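You operate a simulated robot arm through the tools that you are given. There is no shell and no other tool. Be economical: measure what you need, move in short steps, check, and stop when the job is done.

You run a simulated robot arm. Do the job below in one go: nothing can be reset, and whatever is moved stays where it is left.

TASK
Put things in order on the breakfast bar. At the end: the yellow biscuit packet (marked "OAT BISCUITS") stands where the cream tall pot stood; the blue jar from the breakfast bar is on the green soup tin (marked "LEEK SOUP"); the white bulb (marked "9 W") from the breakfast bar stands where the yellow biscuit packet stood; the cream tall pot is on the green board; whatever was shut is shut again. Leave all else as you found it, and nothing knocked over.

Only the result counts: the job must be done as asked and must still hold three seconds after the hand-in. Knocking over, shifting, dropping, spilling or breaking anything else fails it.

THE ROBOT
A 7-joint arm with a two-finger parallel gripper, fixed in place. Base frame: the origin is at the foot of the arm, x ahead of it, y to its left, z up; the work surface is at about z = 0. Readings come in cm, degrees, newtons and seconds.
With the tool pointing down near the work surface it reaches from about 22 to 58 cm from the base axis. Its first joint turns from -66.0 to 66.0 degrees. Payload 2.5 kg.
The tool frame sits at the grasp point between the pads (the TCP): z along the fingers, y along the line on which they close. The tips reach 2.3 cm beyond it. The gripper opens to 9.4 cm. The fingers are 3.8 cm wide and 1 cm thick; the gripper's body (5.4 by 9.6 cm) begins 3.9 cm behind the TCP.
Orientation is that of the tool frame in the base frame, as a unit quaternion [x, y, z, w]. With the fingers straight down and closing along the base's y, the tool's x points along the base's -x, its y along +y and its z along -z.

THE INTERFACE
- The arm moves only by the tool move_arm. Its argument "increments" is a list of rows, each an object (a shift or turn left out is 0, a gripper value left out holds the last) with "xyz": the shift along the base's x, y, z in cm, a list of three; "turn": the turn, a rotation vector about the base's x, y, z in degrees, a list of three. In form: [{"xyz": [x, y, z], "turn": [ax, ay, az]}, ...]. A call has 1 to 20 rows; each row shifts and turns the commanded pose from where the row before left it. "hand" is the opening, from 0 (shut) to 1 (fully open), set as the call begins (left out, the last holds). Each row takes 0.2 s and may step no farther than 5 cm and 8.6 degrees from the row before; otherwise, or with a gripper value out of range, the whole call is refused. Where a pose cannot be reached the arm comes as near as it can. A force on the tool above 40 N (or 10 N above the force at the start of the call, whichever is more), or a blocked arm, ends the call early, and 0.2 s more pass. Each finger travels about 10.8 cm/s and halts on what it meets, pressing with about 24 N; the grip force reading is that of the motor and also rises with nothing between the fingers. The clock runs only during rows and for 0.2 s after the last one: add rows that do not move to give the fingers time. It gives the time, the measured TCP pose, the force on the tool (base axes), the opening and the grip force at its end, in the units of the frame above (readings bear some noise).
- Cameras (640 x 400 px; columns grow to the right, rows downward): "scene" is fixed at [11.98, -41.32, 53.23]; the picture's right is [0.79, -0.61, 0.00], its down [-0.41, -0.54, -0.73] and it looks along [0.44, 0.58, -0.68] (base axes); focal length 214 px, centre (320, 200). "wrist" rides on the gripper at [8.6, 1.6, -7.5] in the tool frame; the picture's right is [-0.18, 0.98, 0.00], its down [-0.58, -0.11, -0.81] and it looks along [-0.79, -0.15, 0.59] (tool axes); focal length 243 px, centre (320, 200). There is no depth. A picture from a camera that has moved, and an enlarged one, comes with that camera's place and axes in the base frame and with its lens.
- camera(camera): a new picture of that camera. The clock stands still meanwhile.
- inspect(camera, box): a new picture of the part [left, top, right, bottom] of that camera's present view, enlarged. The clock stands still meanwhile.
- sign_off(): hands the job in; it is judged then, once.

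Work in short steps. Places have to be worked out from the pictures, the camera data and where the tool is seen: move nearer, look again, correct. Check each grasp and each placing, and mend what went wrong. You have 120 turns and 84 pictures in all, those below and enlarged ones among them. Open the gripper and draw the arm clear of the work before you hand the job in, unless the task says otherwise; then end with one line.

The tools are called after "Call:" as a command line: name --argument value ..., lists and objects as JSON in quotes. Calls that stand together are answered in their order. move_arm: Moves the arm, as the interface text tells. Its arguments: {"type":"object","properties":{"increments":{"type":"array","items":{"type":"object","properties":{"xyz":{"type":"array","items":{"type":"number"}},"turn":{"type":"array","items":{"type":"number"}}}}},"hand":{"type":"number"}},"required":["increments"]} The other tools are called the same way: camera (camera) takes a picture; inspect (camera, box) takes an enlarged picture of a part of a camera's view; sign_off () hands the job in.

At the start:

```text
time_s: 0.0
tcp_pos: [34.52, 2.15, 36.43]
tool_rot: [0.0, 1.0, 0.0, -0.001]
ft_force: [0.4, 0.1, -0.2]
gripper_width: 9.42
finger_force: 0.0
```

scene: 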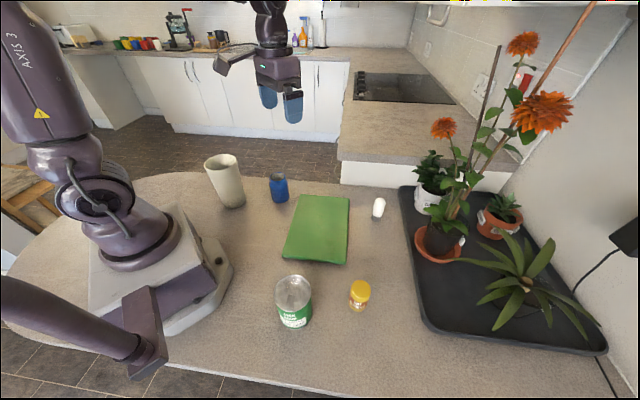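
wrist: 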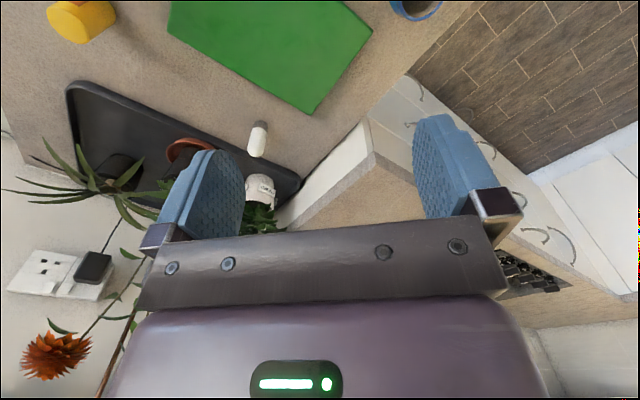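

I'll take enlarged views of the work area to measure the objects.

Call:
inspect --camera "scene" --box '[190, 140, 400, 271]'

Call:
inspect --camera "scene" --box '[250, 220, 410, 320]'

Call:
inspect --camera "scene" --box '[260, 260, 388, 340]'

```text
3.05 times, centred on (295, 206) of scene
camera zoom: at [11.98, -41.32, 53.23], right [0.79, -0.61, 0.0], down [-0.41, -0.54, -0.73], along [0.44, 0.58, -0.68], focal length 654 px, centre (396, 183)
```

zoom: 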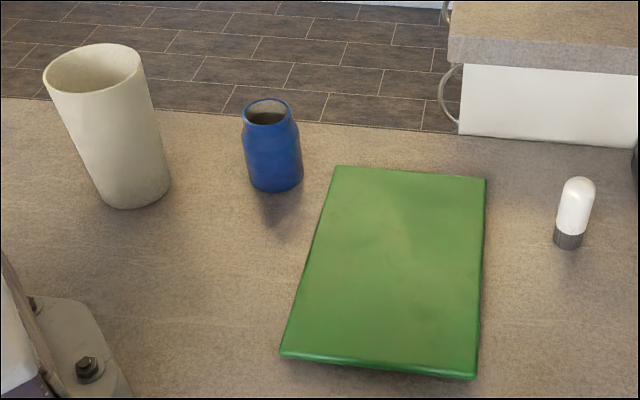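

```text
4.00 times, centred on (330, 270) of scene
camera zoom: at [11.98, -41.32, 53.23], right [0.79, -0.61, 0.0], down [-0.41, -0.54, -0.73], along [0.44, 0.58, -0.68], focal length 858 px, centre (280, -80)
```

zoom: 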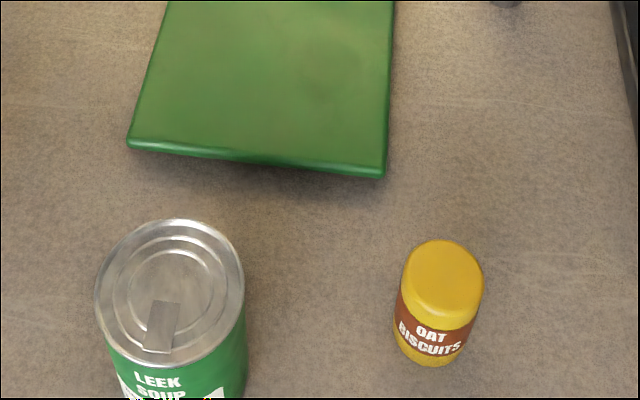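

```text
5.00 times, centred on (324, 300) of scene
camera zoom: at [11.98, -41.32, 53.23], right [0.79, -0.61, 0.0], down [-0.41, -0.54, -0.73], along [0.44, 0.58, -0.68], focal length 1072 px, centre (300, -300)
```

zoom: 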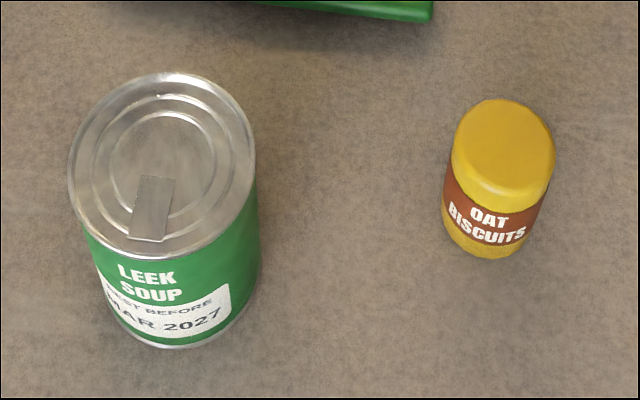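

Estimates from the scene view (base cm): pot about (21.7, 22.4), 16 tall and about 9.9 wide at the rim, so I'll pinch its wall. Jar (35.5, 13.7), packet (30.9, -30.7), tin (18.6, -23.6) with its top at 11.6, bulb (55.8, -14.6), board centre (38.7, -6). I'll move above the pot's -y wall and look.

Call:
move_arm --increments '[{"xyz": [-2.1, 2.6, -2]}, {"xyz": [-2.1, 2.6, -2]}, {"xyz": [-2.1, 2.6, -2]}, {"xyz": [-2.1, 2.6, -2]}, {"xyz": [-2.1, 2.6, -2]}, {"xyz": [-2.1, 2.6, -2]}, {}]' --hand 1

Call:
camera --camera "wrist"

Call:
camera --camera "scene"

```text
time_s: 1.6
tcp_pos: [22.09, 17.89, 24.31]
tool_rot: [0.0, 1.0, 0.0, 0.001]
ft_force: [0.0, 0.5, 0.5]
gripper_width: 9.4
finger_force: 0.2
```

```text
78 pictures are left
camera wrist: at [13.4, 19.41, 31.79], right [0.18, 0.98, 0.0], down [0.58, -0.11, 0.81], along [0.79, -0.15, -0.59], focal length 243 px, centre (320, 200)
```

wrist: 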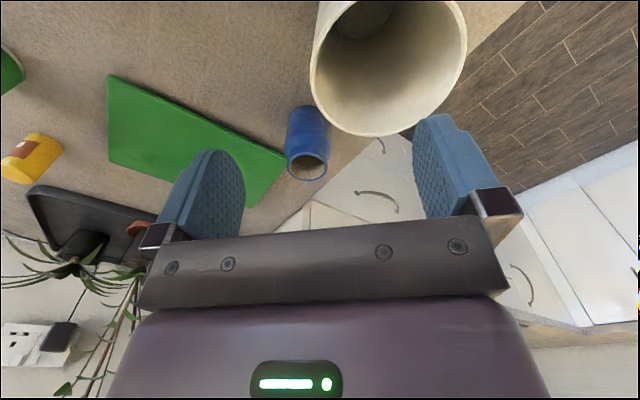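

```text
77 pictures are left
```

scene: 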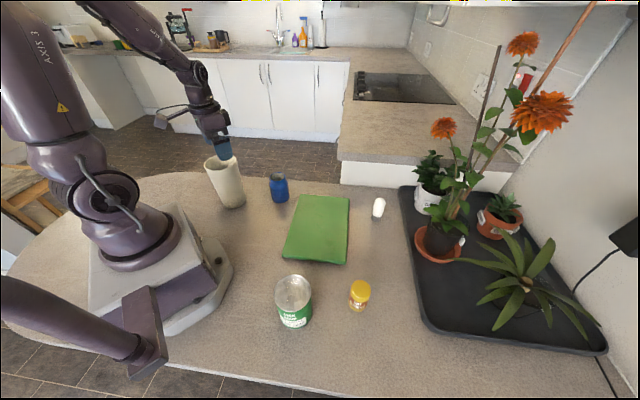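

The wrist view confirms the pot rim centre is near (21.7, 22.0) with radius about 4.7. I'll lower so the -y wall sits between the fingers.

Call:
move_arm --increments '[{"xyz": [-0.4, -0.3, -3]}, {"xyz": [0, 0, -3]}, {"xyz": [0, 0, -2]}, {"xyz": [0, 0, -1.2]}, {}]'

Call:
camera --camera "wrist"

Call:
inspect --camera "scene" --box '[170, 110, 298, 220]'

```text
time_s: 2.8
tcp_pos: [21.85, 17.42, 15.22]
tool_rot: [-0.001, 1.0, 0.0, 0.0]
ft_force: [0.3, -0.8, -0.1]
gripper_width: 9.39
finger_force: 0.1
```

```text
76 pictures are left
camera wrist: at [13.06, 19.0, 22.6], right [0.18, 0.98, 0.0], down [0.58, -0.11, 0.81], along [0.79, -0.15, -0.59], focal length 243 px, centre (320, 200)
```

wrist: 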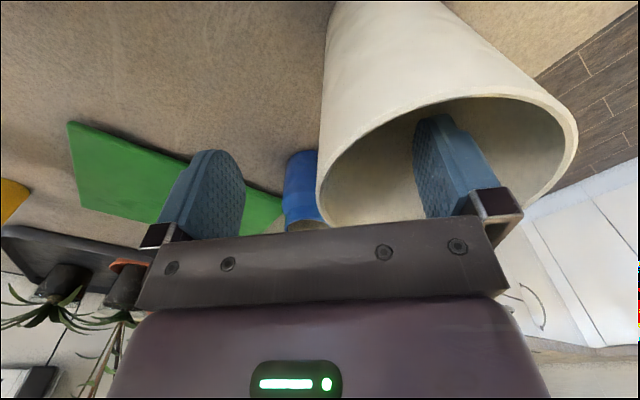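

```text
3.64 times, centred on (234, 165) of scene
camera zoom: at [11.98, -41.32, 53.23], right [0.79, -0.61, 0.0], down [-0.41, -0.54, -0.73], along [0.44, 0.58, -0.68], focal length 780 px, centre (633, 327)
```

zoom: 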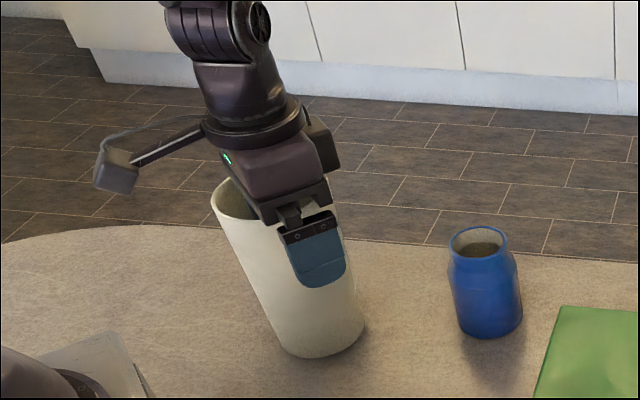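

One finger is inside the pot and the other outside, centred on the wall. I'll close the gripper.

Call:
move_arm --increments '[{"xyz": [0, 0.1, -0.2]}, {}, {}, {}]' --hand 0

Call:
camera --camera "wrist"

```text
time_s: 3.8
tcp_pos: [21.8, 17.48, 15.0]
tool_rot: [-0.001, 1.0, 0.001, 0.001]
ft_force: [-1.0, 0.9, 11.1]
gripper_width: 1.02
finger_force: 24.2
```

```text
74 pictures are left
camera wrist: at [13.02, 19.12, 22.48], right [0.18, 0.98, 0.0], down [0.58, -0.11, 0.81], along [0.79, -0.15, -0.59], focal length 243 px, centre (320, 200)
```

wrist: 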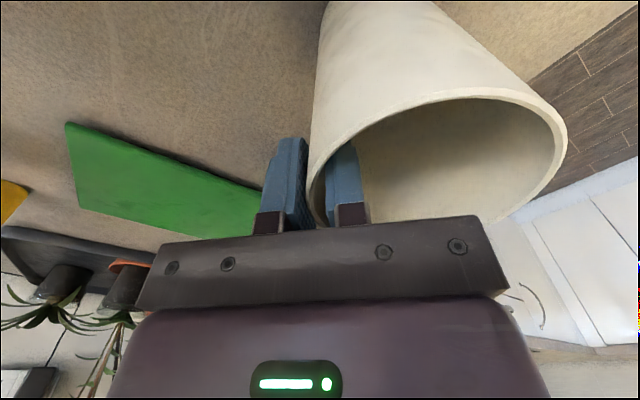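

Grip holds at 1.0 cm with 24 N. I'll lift gently and check.

Call:
move_arm --increments '[{"xyz": [0, 0, 0.5]}, {"xyz": [0, 0, 1]}, {"xyz": [0, 0, 1.5]}, {"xyz": [0, 0, 2]}, {}]'

Call:
inspect --camera "scene" --box '[170, 110, 298, 220]'

```text
time_s: 5.0
tcp_pos: [21.75, 17.69, 19.99]
tool_rot: [-0.001, 1.0, 0.0, 0.0]
ft_force: [-0.3, 0.2, -2.6]
gripper_width: 0.83
finger_force: 23.8
```

```text
3.64 times, centred on (234, 165) of scene
camera zoom: at [11.98, -41.32, 53.23], right [0.79, -0.61, 0.0], down [-0.41, -0.54, -0.73], along [0.44, 0.58, -0.68], focal length 780 px, centre (633, 327)
```

zoom: 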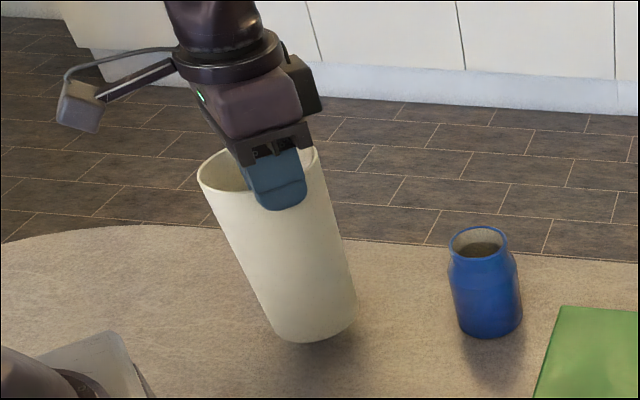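

The pot hangs firmly. I'll raise it above the jar and carry it over the board centre.

Call:
move_arm --increments '[{"xyz": [0, 0, 4]}, {"xyz": [0, 0, 4]}, {"xyz": [2.1, -3.5, 0]}, {"xyz": [2.1, -3.5, 0]}, {"xyz": [2.1, -3.5, 0]}, {"xyz": [2.1, -3.5, 0]}, {"xyz": [2.1, -3.5, 0]}, {"xyz": [2.1, -3.5, 0]}, {"xyz": [2.1, -3.5, 0]}, {"xyz": [2.1, -3.5, 0]}, {}, {"xyz": [0, 0, -3]}, {"xyz": [0, 0, -3]}, {"xyz": [0, 0, -2]}, {}]'

Call:
camera --camera "scene"

Call:
camera --camera "wrist"

```text
time_s: 8.2
tcp_pos: [38.4, -10.36, 20.16]
tool_rot: [0.0, 1.0, 0.0, 0.0]
ft_force: [0.5, 1.1, -1.3]
gripper_width: 0.83
finger_force: 23.8
```

```text
72 pictures are left
```

scene: 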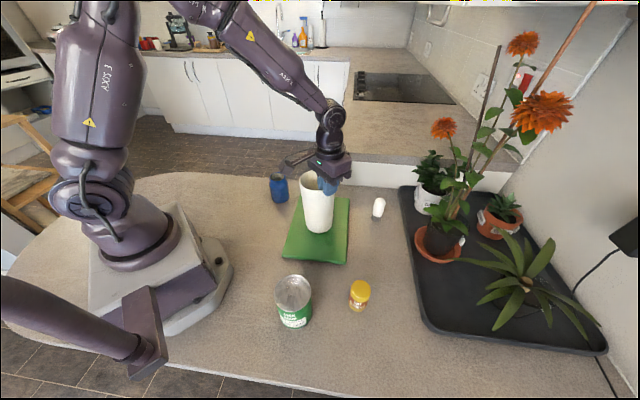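

```text
71 pictures are left
camera wrist: at [29.52, -8.79, 27.6], right [0.18, 0.98, 0.0], down [0.58, -0.11, 0.81], along [0.79, -0.15, -0.59], focal length 243 px, centre (320, 200)
```

wrist: 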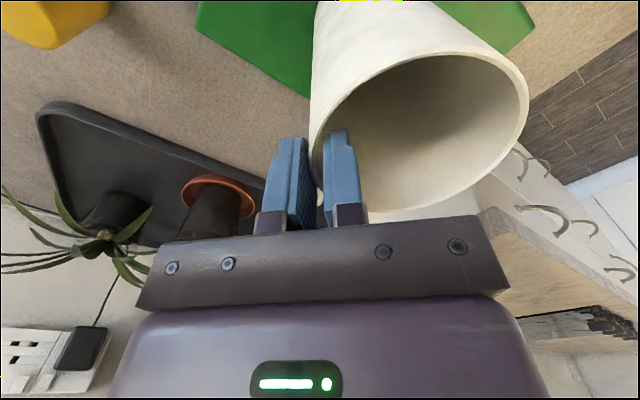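

The pot is over the board with its bottom about 5 cm up. I'll lower it in small steps and watch the force.

Call:
move_arm --increments '[{"xyz": [0, 0, -1]}, {"xyz": [0, 0, -0.7]}, {"xyz": [0, 0, -0.4]}, {"xyz": [0, 0, -0.3]}, {"xyz": [0, 0, -0.3]}, {}]'

Call:
inspect --camera "scene" --box '[260, 150, 388, 270]'

```text
time_s: 8.8
tcp_pos: [38.53, -10.57, 19.09]
tool_rot: [0.0, 1.0, -0.001, 0.005]
ft_force: [-1.6, 0.5, 7.8]
gripper_width: 0.88
finger_force: 24.2
stopped in row 2: the force on the tool passed its limit (the readings are from after the stop); the commanded pose is now the measured one
```

```text
3.33 times, centred on (324, 210) of scene
camera zoom: at [11.98, -41.32, 53.23], right [0.79, -0.61, 0.0], down [-0.41, -0.54, -0.73], along [0.44, 0.58, -0.68], focal length 715 px, centre (307, 167)
```

zoom: 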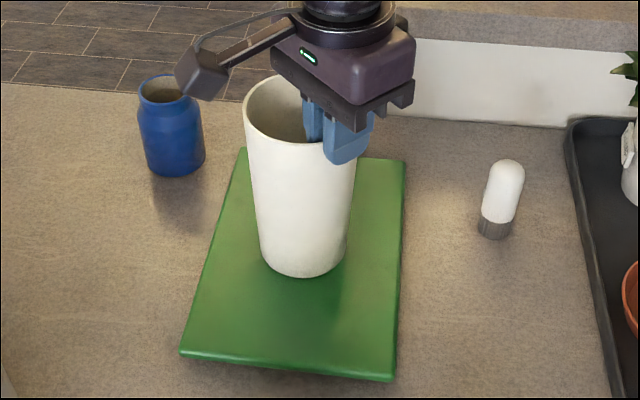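

The pot slipped a little in the fingers but now touches the board, with its centre around (38.4, -6.3). I'll lower a touch more to seat it and release partially.

Call:
move_arm --increments '[{"xyz": [0, 0, -0.1]}, {}]'

Call:
move_arm --increments '[{}, {}, {}]' --hand 0.45

Call:
camera --camera "wrist"

Call:
inspect --camera "scene" --box '[260, 150, 388, 270]'

```text
time_s: 9.4
tcp_pos: [38.61, -10.7, 19.18]
tool_rot: [0.0, 1.0, -0.003, 0.005]
ft_force: [-5.5, -0.8, 23.8]
gripper_width: 0.89
finger_force: 24.1
```

```text
time_s: 10.2
tcp_pos: [38.5, -10.59, 18.98]
tool_rot: [0.0, 1.0, -0.001, 0.004]
ft_force: [0.2, -0.5, 0.2]
gripper_width: 4.26
finger_force: 0.0
```

```text
69 pictures are left
camera wrist: at [29.72, -8.99, 26.4], right [0.18, 0.98, 0.0], down [0.58, -0.11, 0.81], along [0.8, -0.15, -0.59], focal length 243 px, centre (320, 200)
```

wrist: 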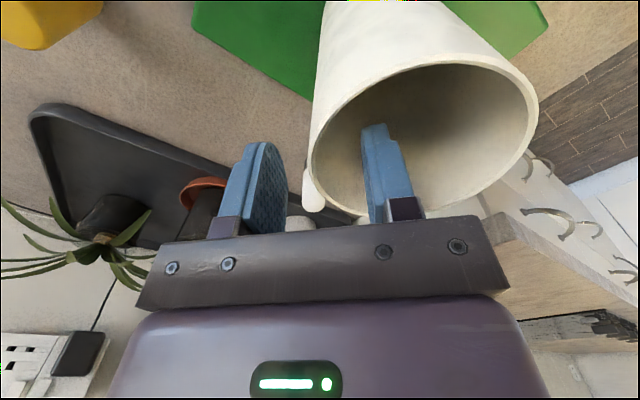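

```text
3.33 times, centred on (324, 210) of scene
camera zoom: at [11.98, -41.32, 53.23], right [0.79, -0.61, 0.0], down [-0.41, -0.54, -0.73], along [0.44, 0.58, -0.68], focal length 715 px, centre (307, 167)
```

zoom: 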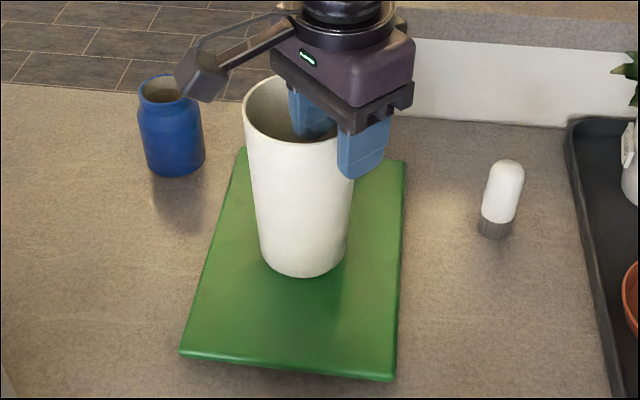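

The pot stands upright on the board. I'll retreat upward and go above the packet to look.

Call:
move_arm --increments '[{"xyz": [0, 0, 4]}, {"xyz": [0, 0, 4.5]}, {"xyz": [-1.5, -4, 0]}, {"xyz": [-1.5, -4, 0]}, {"xyz": [-1.5, -4, 0]}, {"xyz": [-1.5, -4, 0]}, {"xyz": [-1.5, -4, 0]}, {"xyz": [0, 0, -4.5]}, {"xyz": [0, 0, -4]}, {}]' --hand 1

Call:
camera --camera "wrist"

Call:
inspect --camera "scene" --box '[240, 150, 432, 330]'

```text
time_s: 12.4
tcp_pos: [30.95, -30.64, 19.05]
tool_rot: [0.0, 1.0, -0.001, 0.005]
ft_force: [-0.4, 0.9, 0.2]
gripper_width: 9.4
finger_force: 0.1
```

```text
67 pictures are left
camera wrist: at [22.15, -29.02, 26.46], right [0.18, 0.98, 0.0], down [0.57, -0.11, 0.81], along [0.8, -0.15, -0.58], focal length 243 px, centre (320, 200)
```

wrist: 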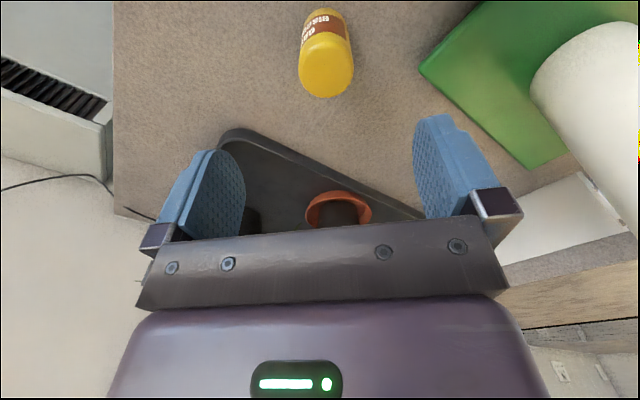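

```text
2.22 times, centred on (336, 240) of scene
camera zoom: at [11.98, -41.32, 53.23], right [0.79, -0.61, 0.0], down [-0.41, -0.54, -0.73], along [0.44, 0.58, -0.68], focal length 477 px, centre (284, 111)
```

zoom: 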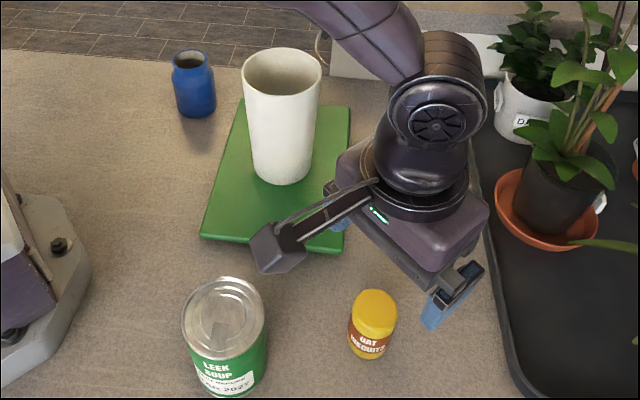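

The wrist view puts the packet at (30.9, -30.4) and about 8 tall, matching the scene estimate. I'll descend over it.

Call:
move_arm --increments '[{"xyz": [0, 0.2, -4]}, {"xyz": [0, 0, -4]}, {"xyz": [0, 0, -3]}, {"xyz": [0, 0, -2]}, {}]'

Call:
camera --camera "wrist"

Call:
inspect --camera "scene" --box '[280, 230, 440, 330]'

```text
time_s: 13.6
tcp_pos: [31.07, -30.49, 5.96]
tool_rot: [0.0, 1.0, -0.002, 0.004]
ft_force: [0.0, 0.0, -0.2]
gripper_width: 9.39
finger_force: 0.2
```

```text
65 pictures are left
camera wrist: at [22.26, -28.87, 13.33], right [0.18, 0.98, 0.0], down [0.57, -0.11, 0.81], along [0.8, -0.15, -0.58], focal length 243 px, centre (320, 200)
```

wrist: 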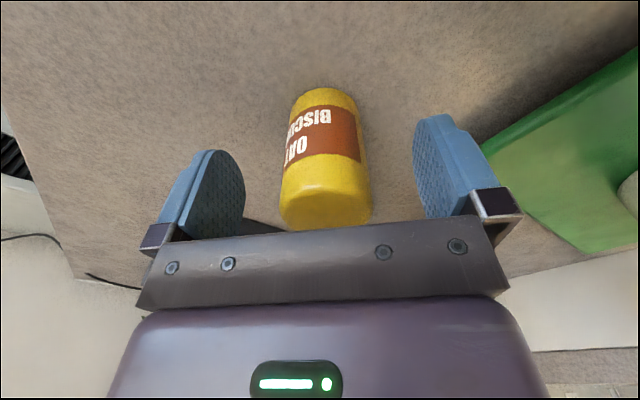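

```text
4.00 times, centred on (360, 280) of scene
camera zoom: at [11.98, -41.32, 53.23], right [0.79, -0.61, 0.0], down [-0.41, -0.54, -0.73], along [0.44, 0.58, -0.68], focal length 858 px, centre (160, -120)
```

zoom: 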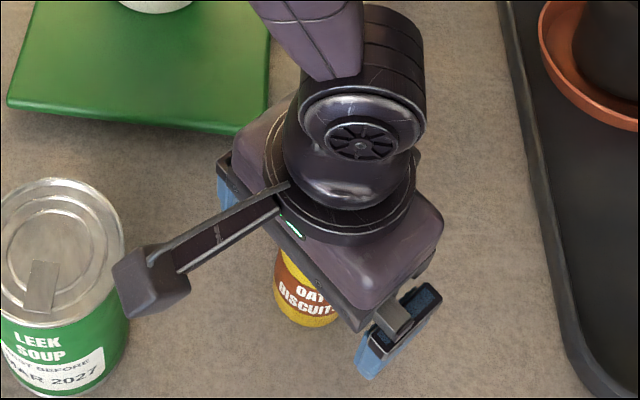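

The packet sits between the fingers. I'll close gently, let them settle, and lift a little.

Call:
move_arm --increments '[{"xyz": [-0.2, 0.15, -0.4]}, {}]'

Call:
move_arm --increments '[{}, {}, {}, {}]' --hand 0

Call:
move_arm --increments '[{"xyz": [0, 0, 0.5]}, {"xyz": [0, 0, 1]}, {"xyz": [0, 0, 2]}, {"xyz": [0, 0, 3]}, {}]'

Call:
camera --camera "wrist"

Call:
inspect --camera "scene" --box '[280, 230, 440, 330]'

```text
time_s: 14.2
tcp_pos: [30.88, -30.31, 5.49]
tool_rot: [0.0, 1.0, -0.001, 0.003]
ft_force: [0.6, 0.7, -0.4]
gripper_width: 9.41
finger_force: 0.1
```

```text
time_s: 15.2
tcp_pos: [30.89, -30.27, 5.55]
tool_rot: [0.0, 1.0, -0.002, 0.003]
ft_force: [-0.6, -0.1, 0.2]
gripper_width: 4.3
finger_force: 24.1
```

```text
time_s: 16.4
tcp_pos: [30.96, -30.05, 12.01]
tool_rot: [0.0, 1.0, -0.003, 0.003]
ft_force: [0.5, -0.1, -0.5]
gripper_width: 4.31
finger_force: 24.4
```

```text
63 pictures are left
camera wrist: at [22.13, -28.45, 19.44], right [0.18, 0.98, 0.0], down [0.58, -0.11, 0.81], along [0.8, -0.15, -0.58], focal length 243 px, centre (320, 200)
```

wrist: 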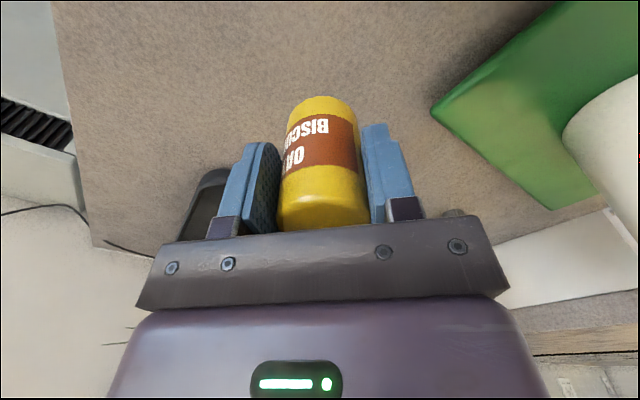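

```text
4.00 times, centred on (360, 280) of scene
camera zoom: at [11.98, -41.32, 53.23], right [0.79, -0.61, 0.0], down [-0.41, -0.54, -0.73], along [0.44, 0.58, -0.68], focal length 858 px, centre (160, -120)
```

zoom: 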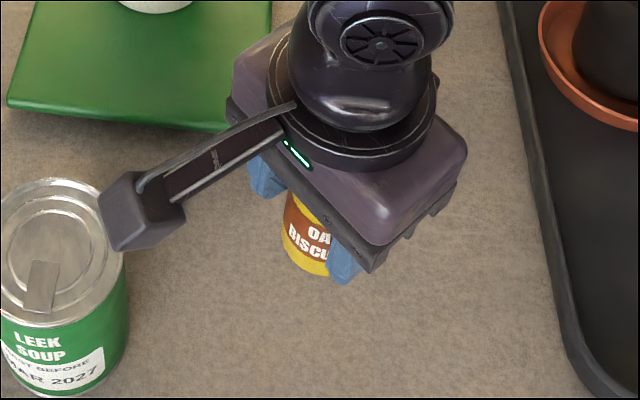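

The packet is held at 4.3 cm. I'll raise it well clear and carry it to the pot's old place, holding high there.

Call:
move_arm --increments '[{"xyz": [0, 0, 4]}, {"xyz": [0, 0, 4]}, {"xyz": [0, 0, 4]}, {"xyz": [0, 0, 3]}, {"xyz": [-0.83, 4.75, 0]}, {"xyz": [-0.83, 4.75, 0]}, {"xyz": [-0.83, 4.75, 0]}, {"xyz": [-0.83, 4.75, 0]}, {"xyz": [-0.83, 4.75, 0]}, {"xyz": [-0.83, 4.75, 0]}, {"xyz": [-0.83, 4.75, 0]}, {"xyz": [-0.83, 4.75, 0]}, {"xyz": [-0.83, 4.75, 0]}, {"xyz": [-0.83, 4.75, 0]}, {"xyz": [-0.83, 4.75, 0]}, {}]'

```text
time_s: 19.8
tcp_pos: [21.62, 22.04, 27.0]
tool_rot: [0.0, 1.0, -0.002, 0.004]
ft_force: [-1.1, -0.3, -0.7]
gripper_width: 4.28
finger_force: 23.7
```

Over the spot, I'll descend to just above the surface.

Call:
move_arm --increments '[{"xyz": [0, 0, -4.5]}, {"xyz": [0, 0, -4.5]}, {"xyz": [0, 0, -4.5]}, {"xyz": [0, 0, -4]}, {"xyz": [0, 0, -2.4]}, {}]'

Call:
inspect --camera "scene" --box '[160, 120, 320, 220]'

```text
time_s: 21.2
tcp_pos: [21.7, 21.96, 7.3]
tool_rot: [0.0, 1.0, -0.002, 0.005]
ft_force: [-0.4, -0.1, -0.9]
gripper_width: 4.3
finger_force: 23.7
```

```text
4.00 times, centred on (240, 170) of scene
camera zoom: at [11.98, -41.32, 53.23], right [0.79, -0.61, 0.0], down [-0.41, -0.54, -0.73], along [0.44, 0.58, -0.68], focal length 858 px, centre (640, 320)
```

zoom: 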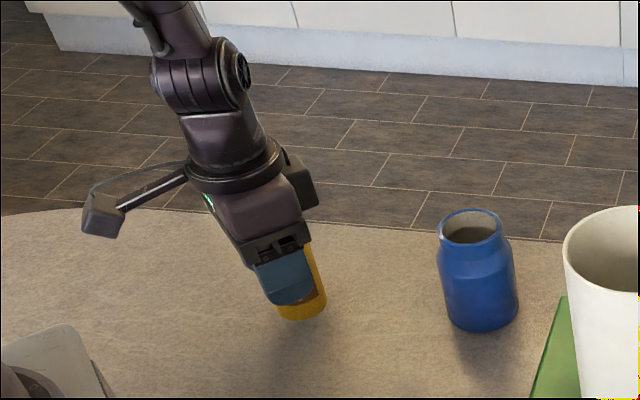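

The packet bottom is about 1.7 cm up. I'll lower it to contact.

Call:
move_arm --increments '[{"xyz": [0, 0.1, -0.8]}, {"xyz": [0, 0, -0.5]}, {"xyz": [0, 0, -0.3]}, {"xyz": [0, 0, -0.15]}, {}]'

```text
time_s: 22.4
tcp_pos: [21.66, 22.12, 5.42]
tool_rot: [0.0, 1.0, -0.002, 0.004]
ft_force: [-4.0, -4.1, 20.8]
gripper_width: 4.3
finger_force: 24.6
```

Contact is felt. I'll ease up slightly, release, and rise.

Call:
move_arm --increments '[{"xyz": [0, 0, 0.1]}, {}]'

Call:
move_arm --increments '[{}, {}, {}]' --hand 1

Call:
move_arm --increments '[{"xyz": [0, 0, 2]}, {"xyz": [0, 0, 4]}, {"xyz": [0, 0, 5]}, {"xyz": [0, 0, 3]}, {}]'

Call:
camera --camera "wrist"

Call:
inspect --camera "scene" --box '[190, 140, 400, 271]'

```text
time_s: 23.0
tcp_pos: [21.68, 22.11, 5.53]
tool_rot: [0.001, 1.0, -0.002, 0.004]
ft_force: [0.3, 0.9, -1.4]
gripper_width: 4.28
finger_force: 24.1
```

```text
time_s: 23.8
tcp_pos: [21.61, 22.12, 5.61]
tool_rot: [0.0, 1.0, -0.003, 0.004]
ft_force: [-0.5, -0.4, 0.3]
gripper_width: 9.37
finger_force: 0.0
```

```text
time_s: 25.0
tcp_pos: [21.58, 22.12, 19.39]
tool_rot: [0.0, 1.0, -0.002, 0.003]
ft_force: [-0.2, 0.0, 0.1]
gripper_width: 9.41
finger_force: 0.0
```

```text
60 pictures are left
camera wrist: at [12.72, 23.63, 26.79], right [0.18, 0.98, 0.0], down [0.58, -0.11, 0.81], along [0.8, -0.15, -0.58], focal length 243 px, centre (320, 200)
```

wrist: 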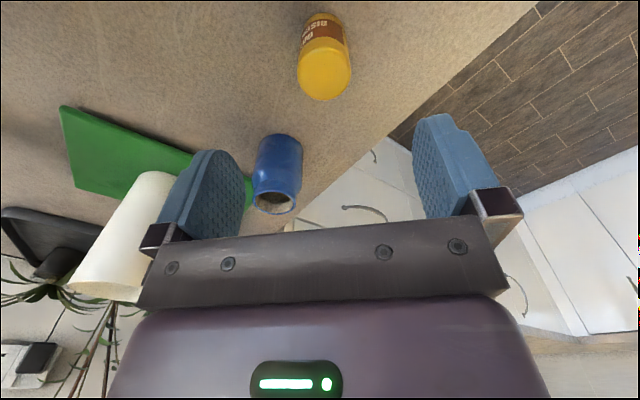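

```text
3.05 times, centred on (295, 206) of scene
camera zoom: at [11.98, -41.32, 53.23], right [0.79, -0.61, 0.0], down [-0.41, -0.54, -0.73], along [0.44, 0.58, -0.68], focal length 654 px, centre (396, 183)
```

zoom: 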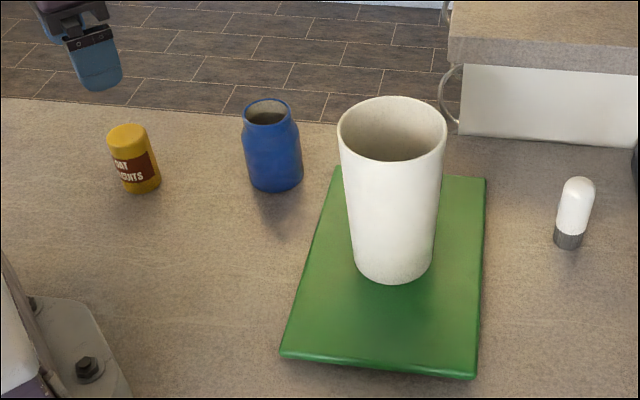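

The packet stands on the pot's old spot. Next is the jar at (35.5, 13.7); I'll move above it and check with the wrist camera.

Call:
move_arm --increments '[{"xyz": [3.5, -2.1, 0]}, {"xyz": [3.5, -2.1, 0]}, {"xyz": [3.5, -2.1, 0]}, {"xyz": [3.4, -2.1, 0]}, {}]'

Call:
camera --camera "wrist"

```text
time_s: 26.2
tcp_pos: [35.49, 13.7, 19.37]
tool_rot: [0.0, 1.0, -0.001, 0.004]
ft_force: [-0.4, -0.5, -0.1]
gripper_width: 9.42
finger_force: 0.0
```

```text
58 pictures are left
camera wrist: at [26.6, 15.29, 26.74], right [0.18, 0.98, 0.0], down [0.58, -0.11, 0.81], along [0.8, -0.15, -0.58], focal length 243 px, centre (320, 200)
```

wrist: 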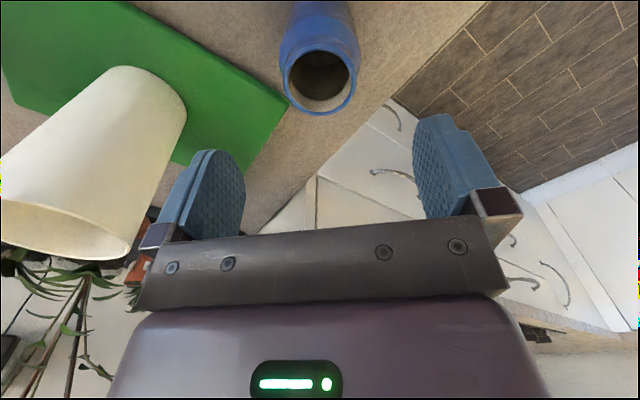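

The jar rim centre checks out at (35.4, 13.6). I'll descend around it.

Call:
move_arm --increments '[{"xyz": [0, 0, -4.5]}, {"xyz": [0, 0, -4]}, {"xyz": [0, 0, -2.5]}, {"xyz": [0, 0, -1.4]}, {}]'

Call:
camera --camera "wrist"

Call:
inspect --camera "scene" --box '[220, 120, 348, 220]'

```text
time_s: 27.4
tcp_pos: [35.52, 13.52, 7.04]
tool_rot: [-0.001, 1.0, -0.002, 0.004]
ft_force: [-0.1, 0.0, 0.2]
gripper_width: 9.4
finger_force: 0.0
```

```text
57 pictures are left
camera wrist: at [26.72, 15.22, 14.51], right [0.18, 0.98, 0.0], down [0.57, -0.11, 0.81], along [0.8, -0.15, -0.58], focal length 243 px, centre (320, 200)
```

wrist: 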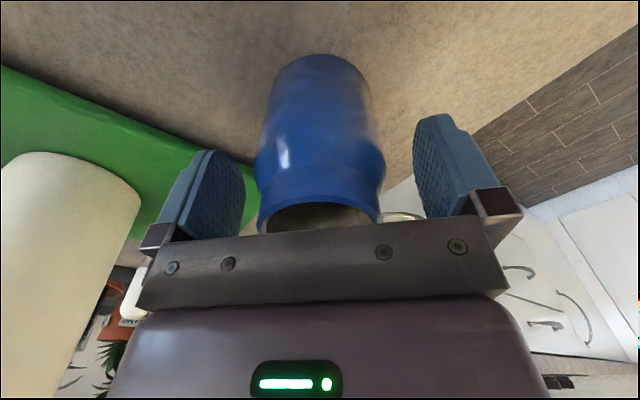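

```text
4.00 times, centred on (284, 170) of scene
camera zoom: at [11.98, -41.32, 53.23], right [0.79, -0.61, 0.0], down [-0.41, -0.54, -0.73], along [0.44, 0.58, -0.68], focal length 858 px, centre (464, 320)
```

zoom: 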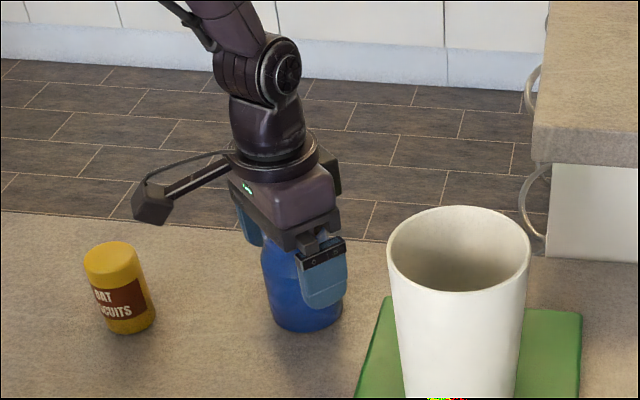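

The jar is between the fingers with the palm just over the rim. I'll close and lift slightly.

Call:
move_arm --increments '[{}, {}, {}, {}]' --hand 0

Call:
move_arm --increments '[{"xyz": [0, 0, 0.5]}, {"xyz": [0, 0, 1]}, {"xyz": [0, 0, 2]}, {"xyz": [0, 0, 2.5]}, {}]'

Call:
camera --camera "wrist"

Call:
inspect --camera "scene" --box '[220, 120, 348, 220]'

```text
time_s: 28.4
tcp_pos: [35.57, 13.6, 7.14]
tool_rot: [0.0, 1.0, -0.002, 0.004]
ft_force: [-0.2, 0.1, 0.2]
gripper_width: 5.78
finger_force: 23.5
```

```text
time_s: 29.6
tcp_pos: [35.63, 13.63, 13.2]
tool_rot: [0.001, 1.0, -0.001, 0.003]
ft_force: [0.0, -0.2, -2.5]
gripper_width: 5.83
finger_force: 24.3
```

```text
55 pictures are left
camera wrist: at [26.75, 15.24, 20.57], right [0.18, 0.98, 0.0], down [0.58, -0.11, 0.81], along [0.8, -0.15, -0.58], focal length 243 px, centre (320, 200)
```

wrist: 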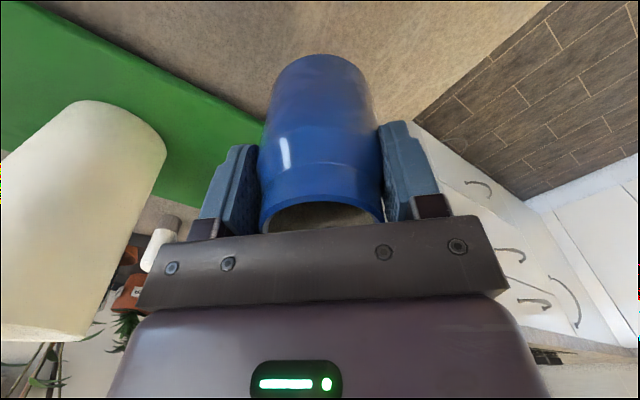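

```text
4.00 times, centred on (284, 170) of scene
camera zoom: at [11.98, -41.32, 53.23], right [0.79, -0.61, 0.0], down [-0.41, -0.54, -0.73], along [0.44, 0.58, -0.68], focal length 858 px, centre (464, 320)
```

zoom: 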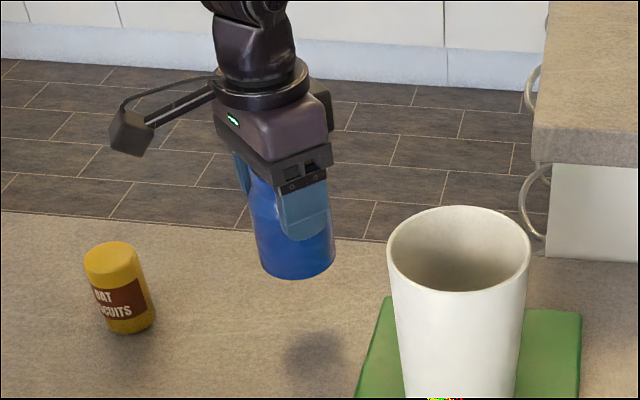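

The jar is held without slip, its base 7.1 below the TCP. I'll raise it and carry it toward the tin, stopping short so the wrist camera can see the tin.

Call:
move_arm --increments '[{"xyz": [0, 0, 4]}, {"xyz": [0, 0, 4]}, {"xyz": [0, 0, 4]}, {"xyz": [0, 0, 4]}, {"xyz": [-2, -3.9, 0]}, {"xyz": [-2, -3.9, 0]}, {"xyz": [-2, -3.9, 0]}, {"xyz": [-2, -3.9, 0]}, {"xyz": [-2, -3.9, 0]}, {"xyz": [-2, -3.9, 0]}, {"xyz": [-2, -3.9, 0]}, {}]'

Call:
camera --camera "wrist"

Call:
inspect --camera "scene" --box '[230, 250, 358, 350]'

```text
time_s: 32.2
tcp_pos: [21.51, -13.83, 29.09]
tool_rot: [-0.001, 1.0, -0.001, 0.004]
ft_force: [0.4, -0.2, -2.3]
gripper_width: 5.82
finger_force: 23.8
```

```text
53 pictures are left
camera wrist: at [12.67, -12.19, 36.49], right [0.18, 0.98, 0.0], down [0.57, -0.11, 0.81], along [0.8, -0.15, -0.58], focal length 243 px, centre (320, 200)
```

wrist: 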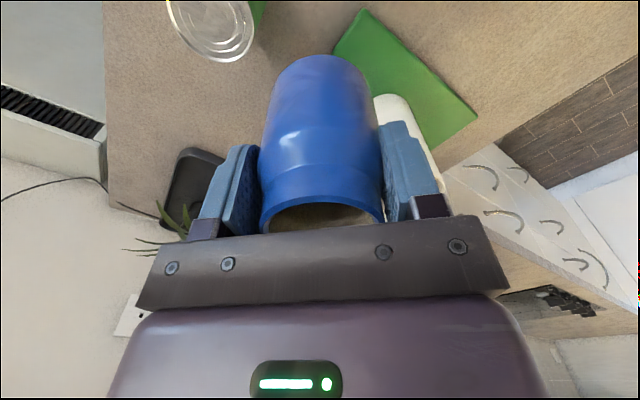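

```text
4.00 times, centred on (294, 300) of scene
camera zoom: at [11.98, -41.32, 53.23], right [0.79, -0.61, 0.0], down [-0.41, -0.54, -0.73], along [0.44, 0.58, -0.68], focal length 858 px, centre (424, -200)
```

zoom: 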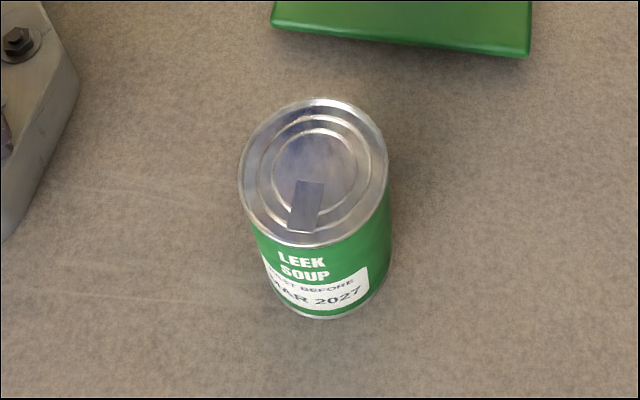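

Tin top is partly cut off; rough centre (18.9, -23.0). I'll rise and draw back slightly for a full view.

Call:
move_arm --increments '[{"xyz": [-0.5, 0, 4]}, {"xyz": [-0.5, 0, 4]}, {}]'

Call:
camera --camera "wrist"

```text
time_s: 33.0
tcp_pos: [20.5, -13.66, 37.28]
tool_rot: [0.001, 1.0, -0.001, 0.003]
ft_force: [-0.4, -0.8, -2.3]
gripper_width: 5.8
finger_force: 24.8
```

```text
51 pictures are left
camera wrist: at [11.74, -12.08, 44.63], right [0.18, 0.98, 0.0], down [0.57, -0.11, 0.81], along [0.8, -0.15, -0.58], focal length 243 px, centre (320, 200)
```

wrist: 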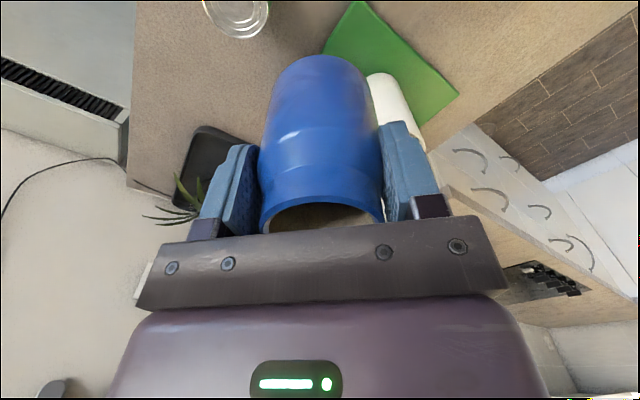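

Estimates agree on about (18.9, -23.2). I'll move over it and come down to leave the jar base about 2.5 cm above the tin, then check.

Call:
move_arm --increments '[{"xyz": [-0.5, -3.2, 0]}, {"xyz": [-0.5, -3.2, 0]}, {"xyz": [-0.6, -3.1, 0]}, {"xyz": [0, 0, -4]}, {"xyz": [0, 0, -4]}, {"xyz": [0, 0, -4]}, {"xyz": [0, 0, -3.5]}, {}]'

Call:
camera --camera "wrist"

Call:
inspect --camera "scene" --box '[230, 230, 358, 330]'

```text
time_s: 34.8
tcp_pos: [18.84, -22.85, 21.56]
tool_rot: [-0.001, 1.0, -0.002, 0.004]
ft_force: [0.8, -0.1, -3.1]
gripper_width: 5.8
finger_force: 24.2
```

```text
50 pictures are left
camera wrist: at [10.06, -21.31, 28.99], right [0.18, 0.98, 0.0], down [0.57, -0.11, 0.81], along [0.8, -0.15, -0.58], focal length 243 px, centre (320, 200)
```

wrist: 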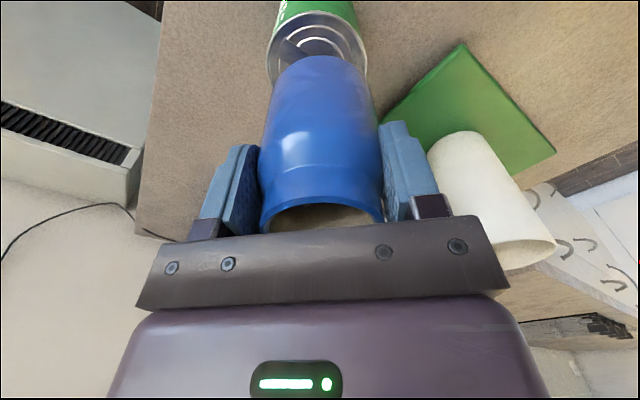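

```text
4.00 times, centred on (294, 280) of scene
camera zoom: at [11.98, -41.32, 53.23], right [0.79, -0.61, 0.0], down [-0.41, -0.54, -0.73], along [0.44, 0.58, -0.68], focal length 858 px, centre (424, -120)
```

zoom: 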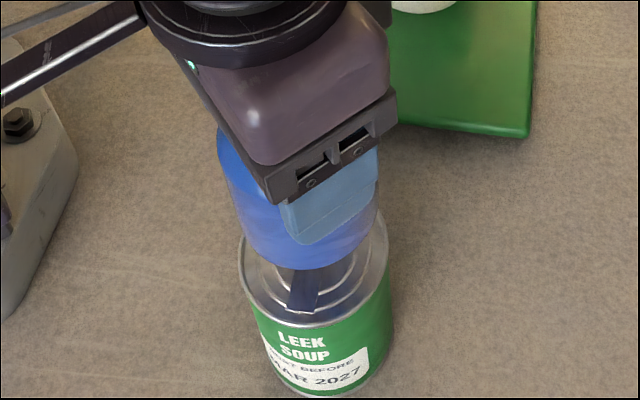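

The jar is centred over the tin (tin at about (18.9, -22.95)). I'll lower gently to contact.

Call:
move_arm --increments '[{"xyz": [0.05, 0, -1]}, {"xyz": [0, 0, -0.7]}, {"xyz": [0, 0, -0.3]}, {"xyz": [0, 0, -0.2]}, {}]'

Call:
camera --camera "wrist"

Call:
inspect --camera "scene" --box '[230, 230, 358, 330]'

```text
time_s: 36.0
tcp_pos: [19.03, -23.18, 19.39]
tool_rot: [0.0, 1.0, -0.002, 0.004]
ft_force: [0.3, 0.4, -2.2]
gripper_width: 5.79
finger_force: 24.3
```

```text
48 pictures are left
camera wrist: at [10.19, -21.52, 26.81], right [0.18, 0.98, 0.0], down [0.57, -0.11, 0.81], along [0.8, -0.15, -0.58], focal length 243 px, centre (320, 200)
```

wrist: 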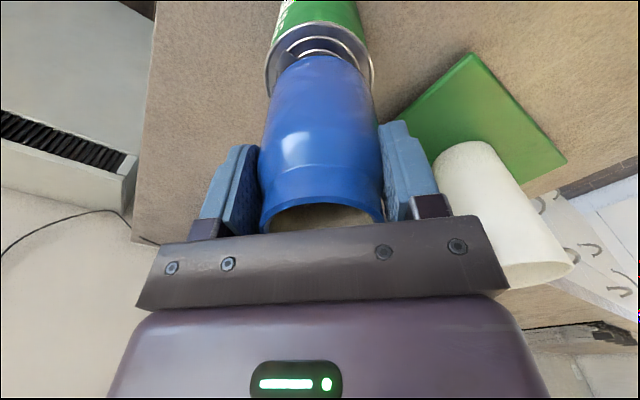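

```text
4.00 times, centred on (294, 280) of scene
camera zoom: at [11.98, -41.32, 53.23], right [0.79, -0.61, 0.0], down [-0.41, -0.54, -0.73], along [0.44, 0.58, -0.68], focal length 858 px, centre (424, -120)
```

zoom: 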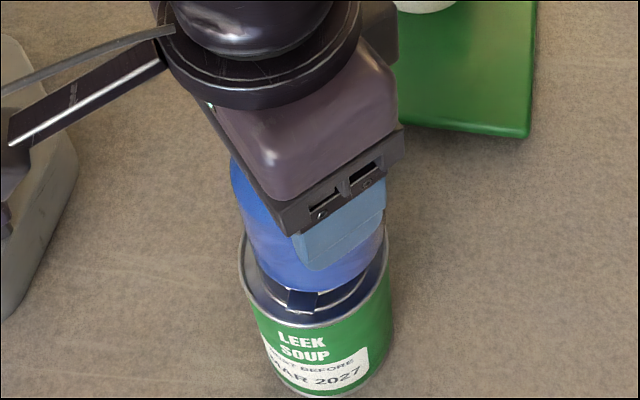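

Still centred with a gap of roughly 1 cm. Continue lowering in fine steps.

Call:
move_arm --increments '[{"xyz": [0, 0.1, -0.3]}, {"xyz": [0, 0, -0.3]}, {"xyz": [0, 0, -0.2]}, {}]'

Call:
camera --camera "wrist"

Call:
inspect --camera "scene" --box '[230, 230, 358, 330]'

```text
time_s: 37.0
tcp_pos: [19.04, -23.1, 18.7]
tool_rot: [0.001, 1.0, -0.002, 0.003]
ft_force: [0.1, -0.3, -2.2]
gripper_width: 5.78
finger_force: 24.5
```

```text
46 pictures are left
camera wrist: at [10.17, -21.44, 26.09], right [0.18, 0.98, 0.0], down [0.58, -0.11, 0.81], along [0.8, -0.15, -0.58], focal length 243 px, centre (320, 200)
```

wrist: 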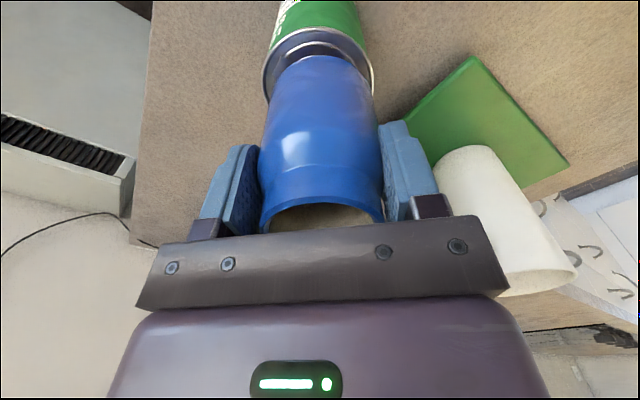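

```text
4.00 times, centred on (294, 280) of scene
camera zoom: at [11.98, -41.32, 53.23], right [0.79, -0.61, 0.0], down [-0.41, -0.54, -0.73], along [0.44, 0.58, -0.68], focal length 858 px, centre (424, -120)
```

zoom: 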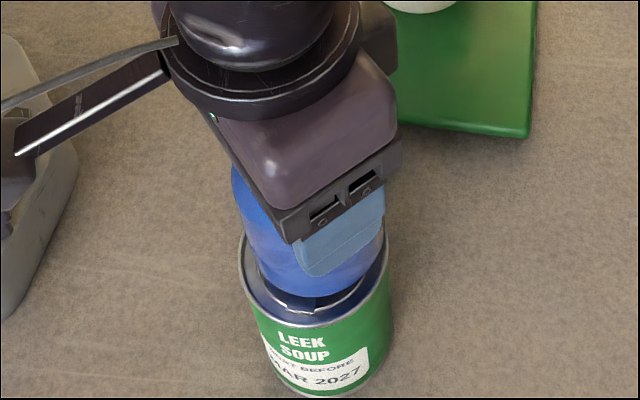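

No contact yet and the pictures show a remaining gap of about 1 cm. Keep lowering.

Call:
move_arm --increments '[{"xyz": [0, 0, -0.3]}, {"xyz": [0, 0, -0.2]}, {"xyz": [0, 0, -0.2]}, {}]'

Call:
inspect --camera "scene" --box '[230, 230, 358, 330]'

Call:
inspect --camera "wrist" --box '[240, 0, 400, 100]'

```text
time_s: 38.0
tcp_pos: [19.01, -23.04, 18.05]
tool_rot: [0.0, 1.0, -0.002, 0.004]
ft_force: [-1.6, 0.6, 2.5]
gripper_width: 5.81
finger_force: 23.4
```

```text
4.00 times, centred on (294, 280) of scene
camera zoom: at [11.98, -41.32, 53.23], right [0.79, -0.61, 0.0], down [-0.41, -0.54, -0.73], along [0.44, 0.58, -0.68], focal length 858 px, centre (424, -120)
```

zoom: 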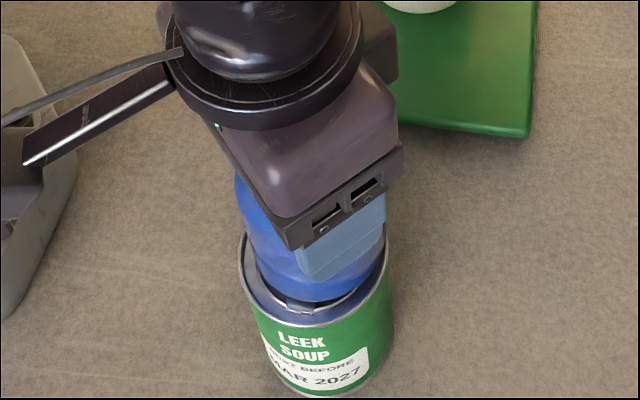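

```text
4.00 times, centred on (320, 50) of wrist
camera zoom: at [10.23, -21.39, 25.34], right [0.18, 0.98, 0.0], down [0.57, -0.11, 0.81], along [0.8, -0.15, -0.58], focal length 970 px, centre (320, 800)
```

zoom: 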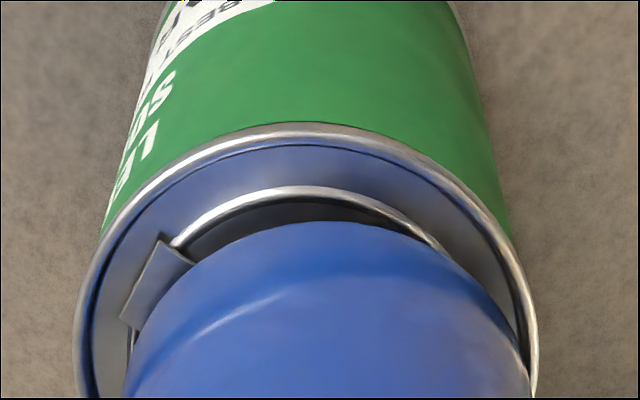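

Light contact, but the jar sits slightly off-centre (about +0.5 x, +0.2 y). I'll lift a bit, shift, and set down again.

Call:
move_arm --increments '[{"xyz": [0, 0, 0.6]}, {"xyz": [-0.5, -0.3, 0]}, {}, {"xyz": [0, 0, -0.3]}, {"xyz": [0, 0, -0.2]}, {"xyz": [0, 0, -0.1]}, {}]'

Call:
inspect --camera "scene" --box '[230, 230, 358, 330]'

Call:
inspect --camera "wrist" --box '[240, 0, 400, 100]'

```text
time_s: 39.6
tcp_pos: [18.56, -23.39, 18.07]
tool_rot: [0.0, 1.0, -0.002, 0.003]
ft_force: [-1.8, 2.2, 3.9]
gripper_width: 5.78
finger_force: 23.9
```

```text
4.00 times, centred on (294, 280) of scene
camera zoom: at [11.98, -41.32, 53.23], right [0.79, -0.61, 0.0], down [-0.41, -0.54, -0.73], along [0.44, 0.58, -0.68], focal length 858 px, centre (424, -120)
```

zoom: 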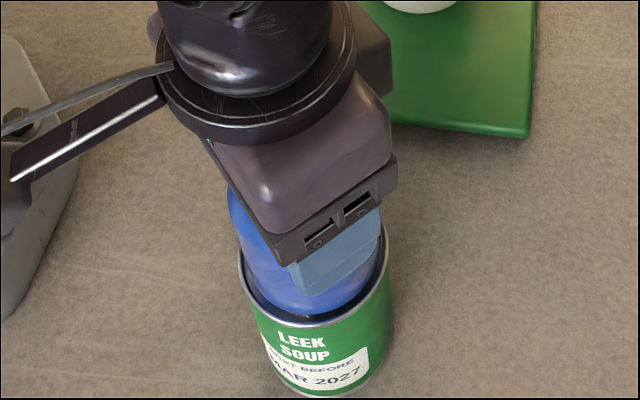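

```text
4.00 times, centred on (320, 50) of wrist
camera zoom: at [9.71, -21.72, 25.34], right [0.18, 0.98, 0.0], down [0.58, -0.11, 0.81], along [0.8, -0.15, -0.58], focal length 970 px, centre (320, 800)
```

zoom: 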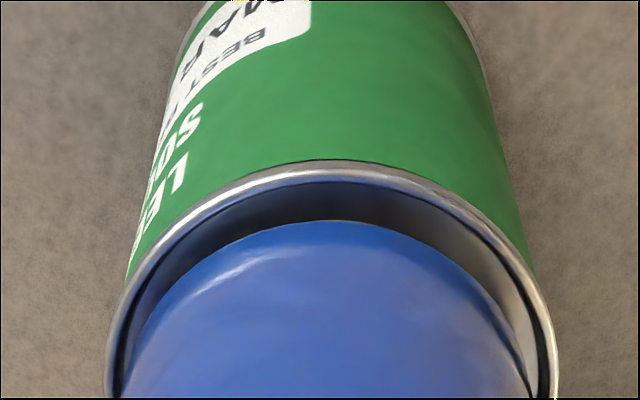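

Well centred now, with light contact. I'll press very slightly, then release.

Call:
move_arm --increments '[{"xyz": [0, 0, -0.1]}, {}]'

```text
time_s: 40.2
tcp_pos: [18.58, -23.36, 17.88]
tool_rot: [0.001, 1.0, -0.002, 0.005]
ft_force: [-3.5, 1.4, 21.2]
gripper_width: 5.79
finger_force: 23.9
```

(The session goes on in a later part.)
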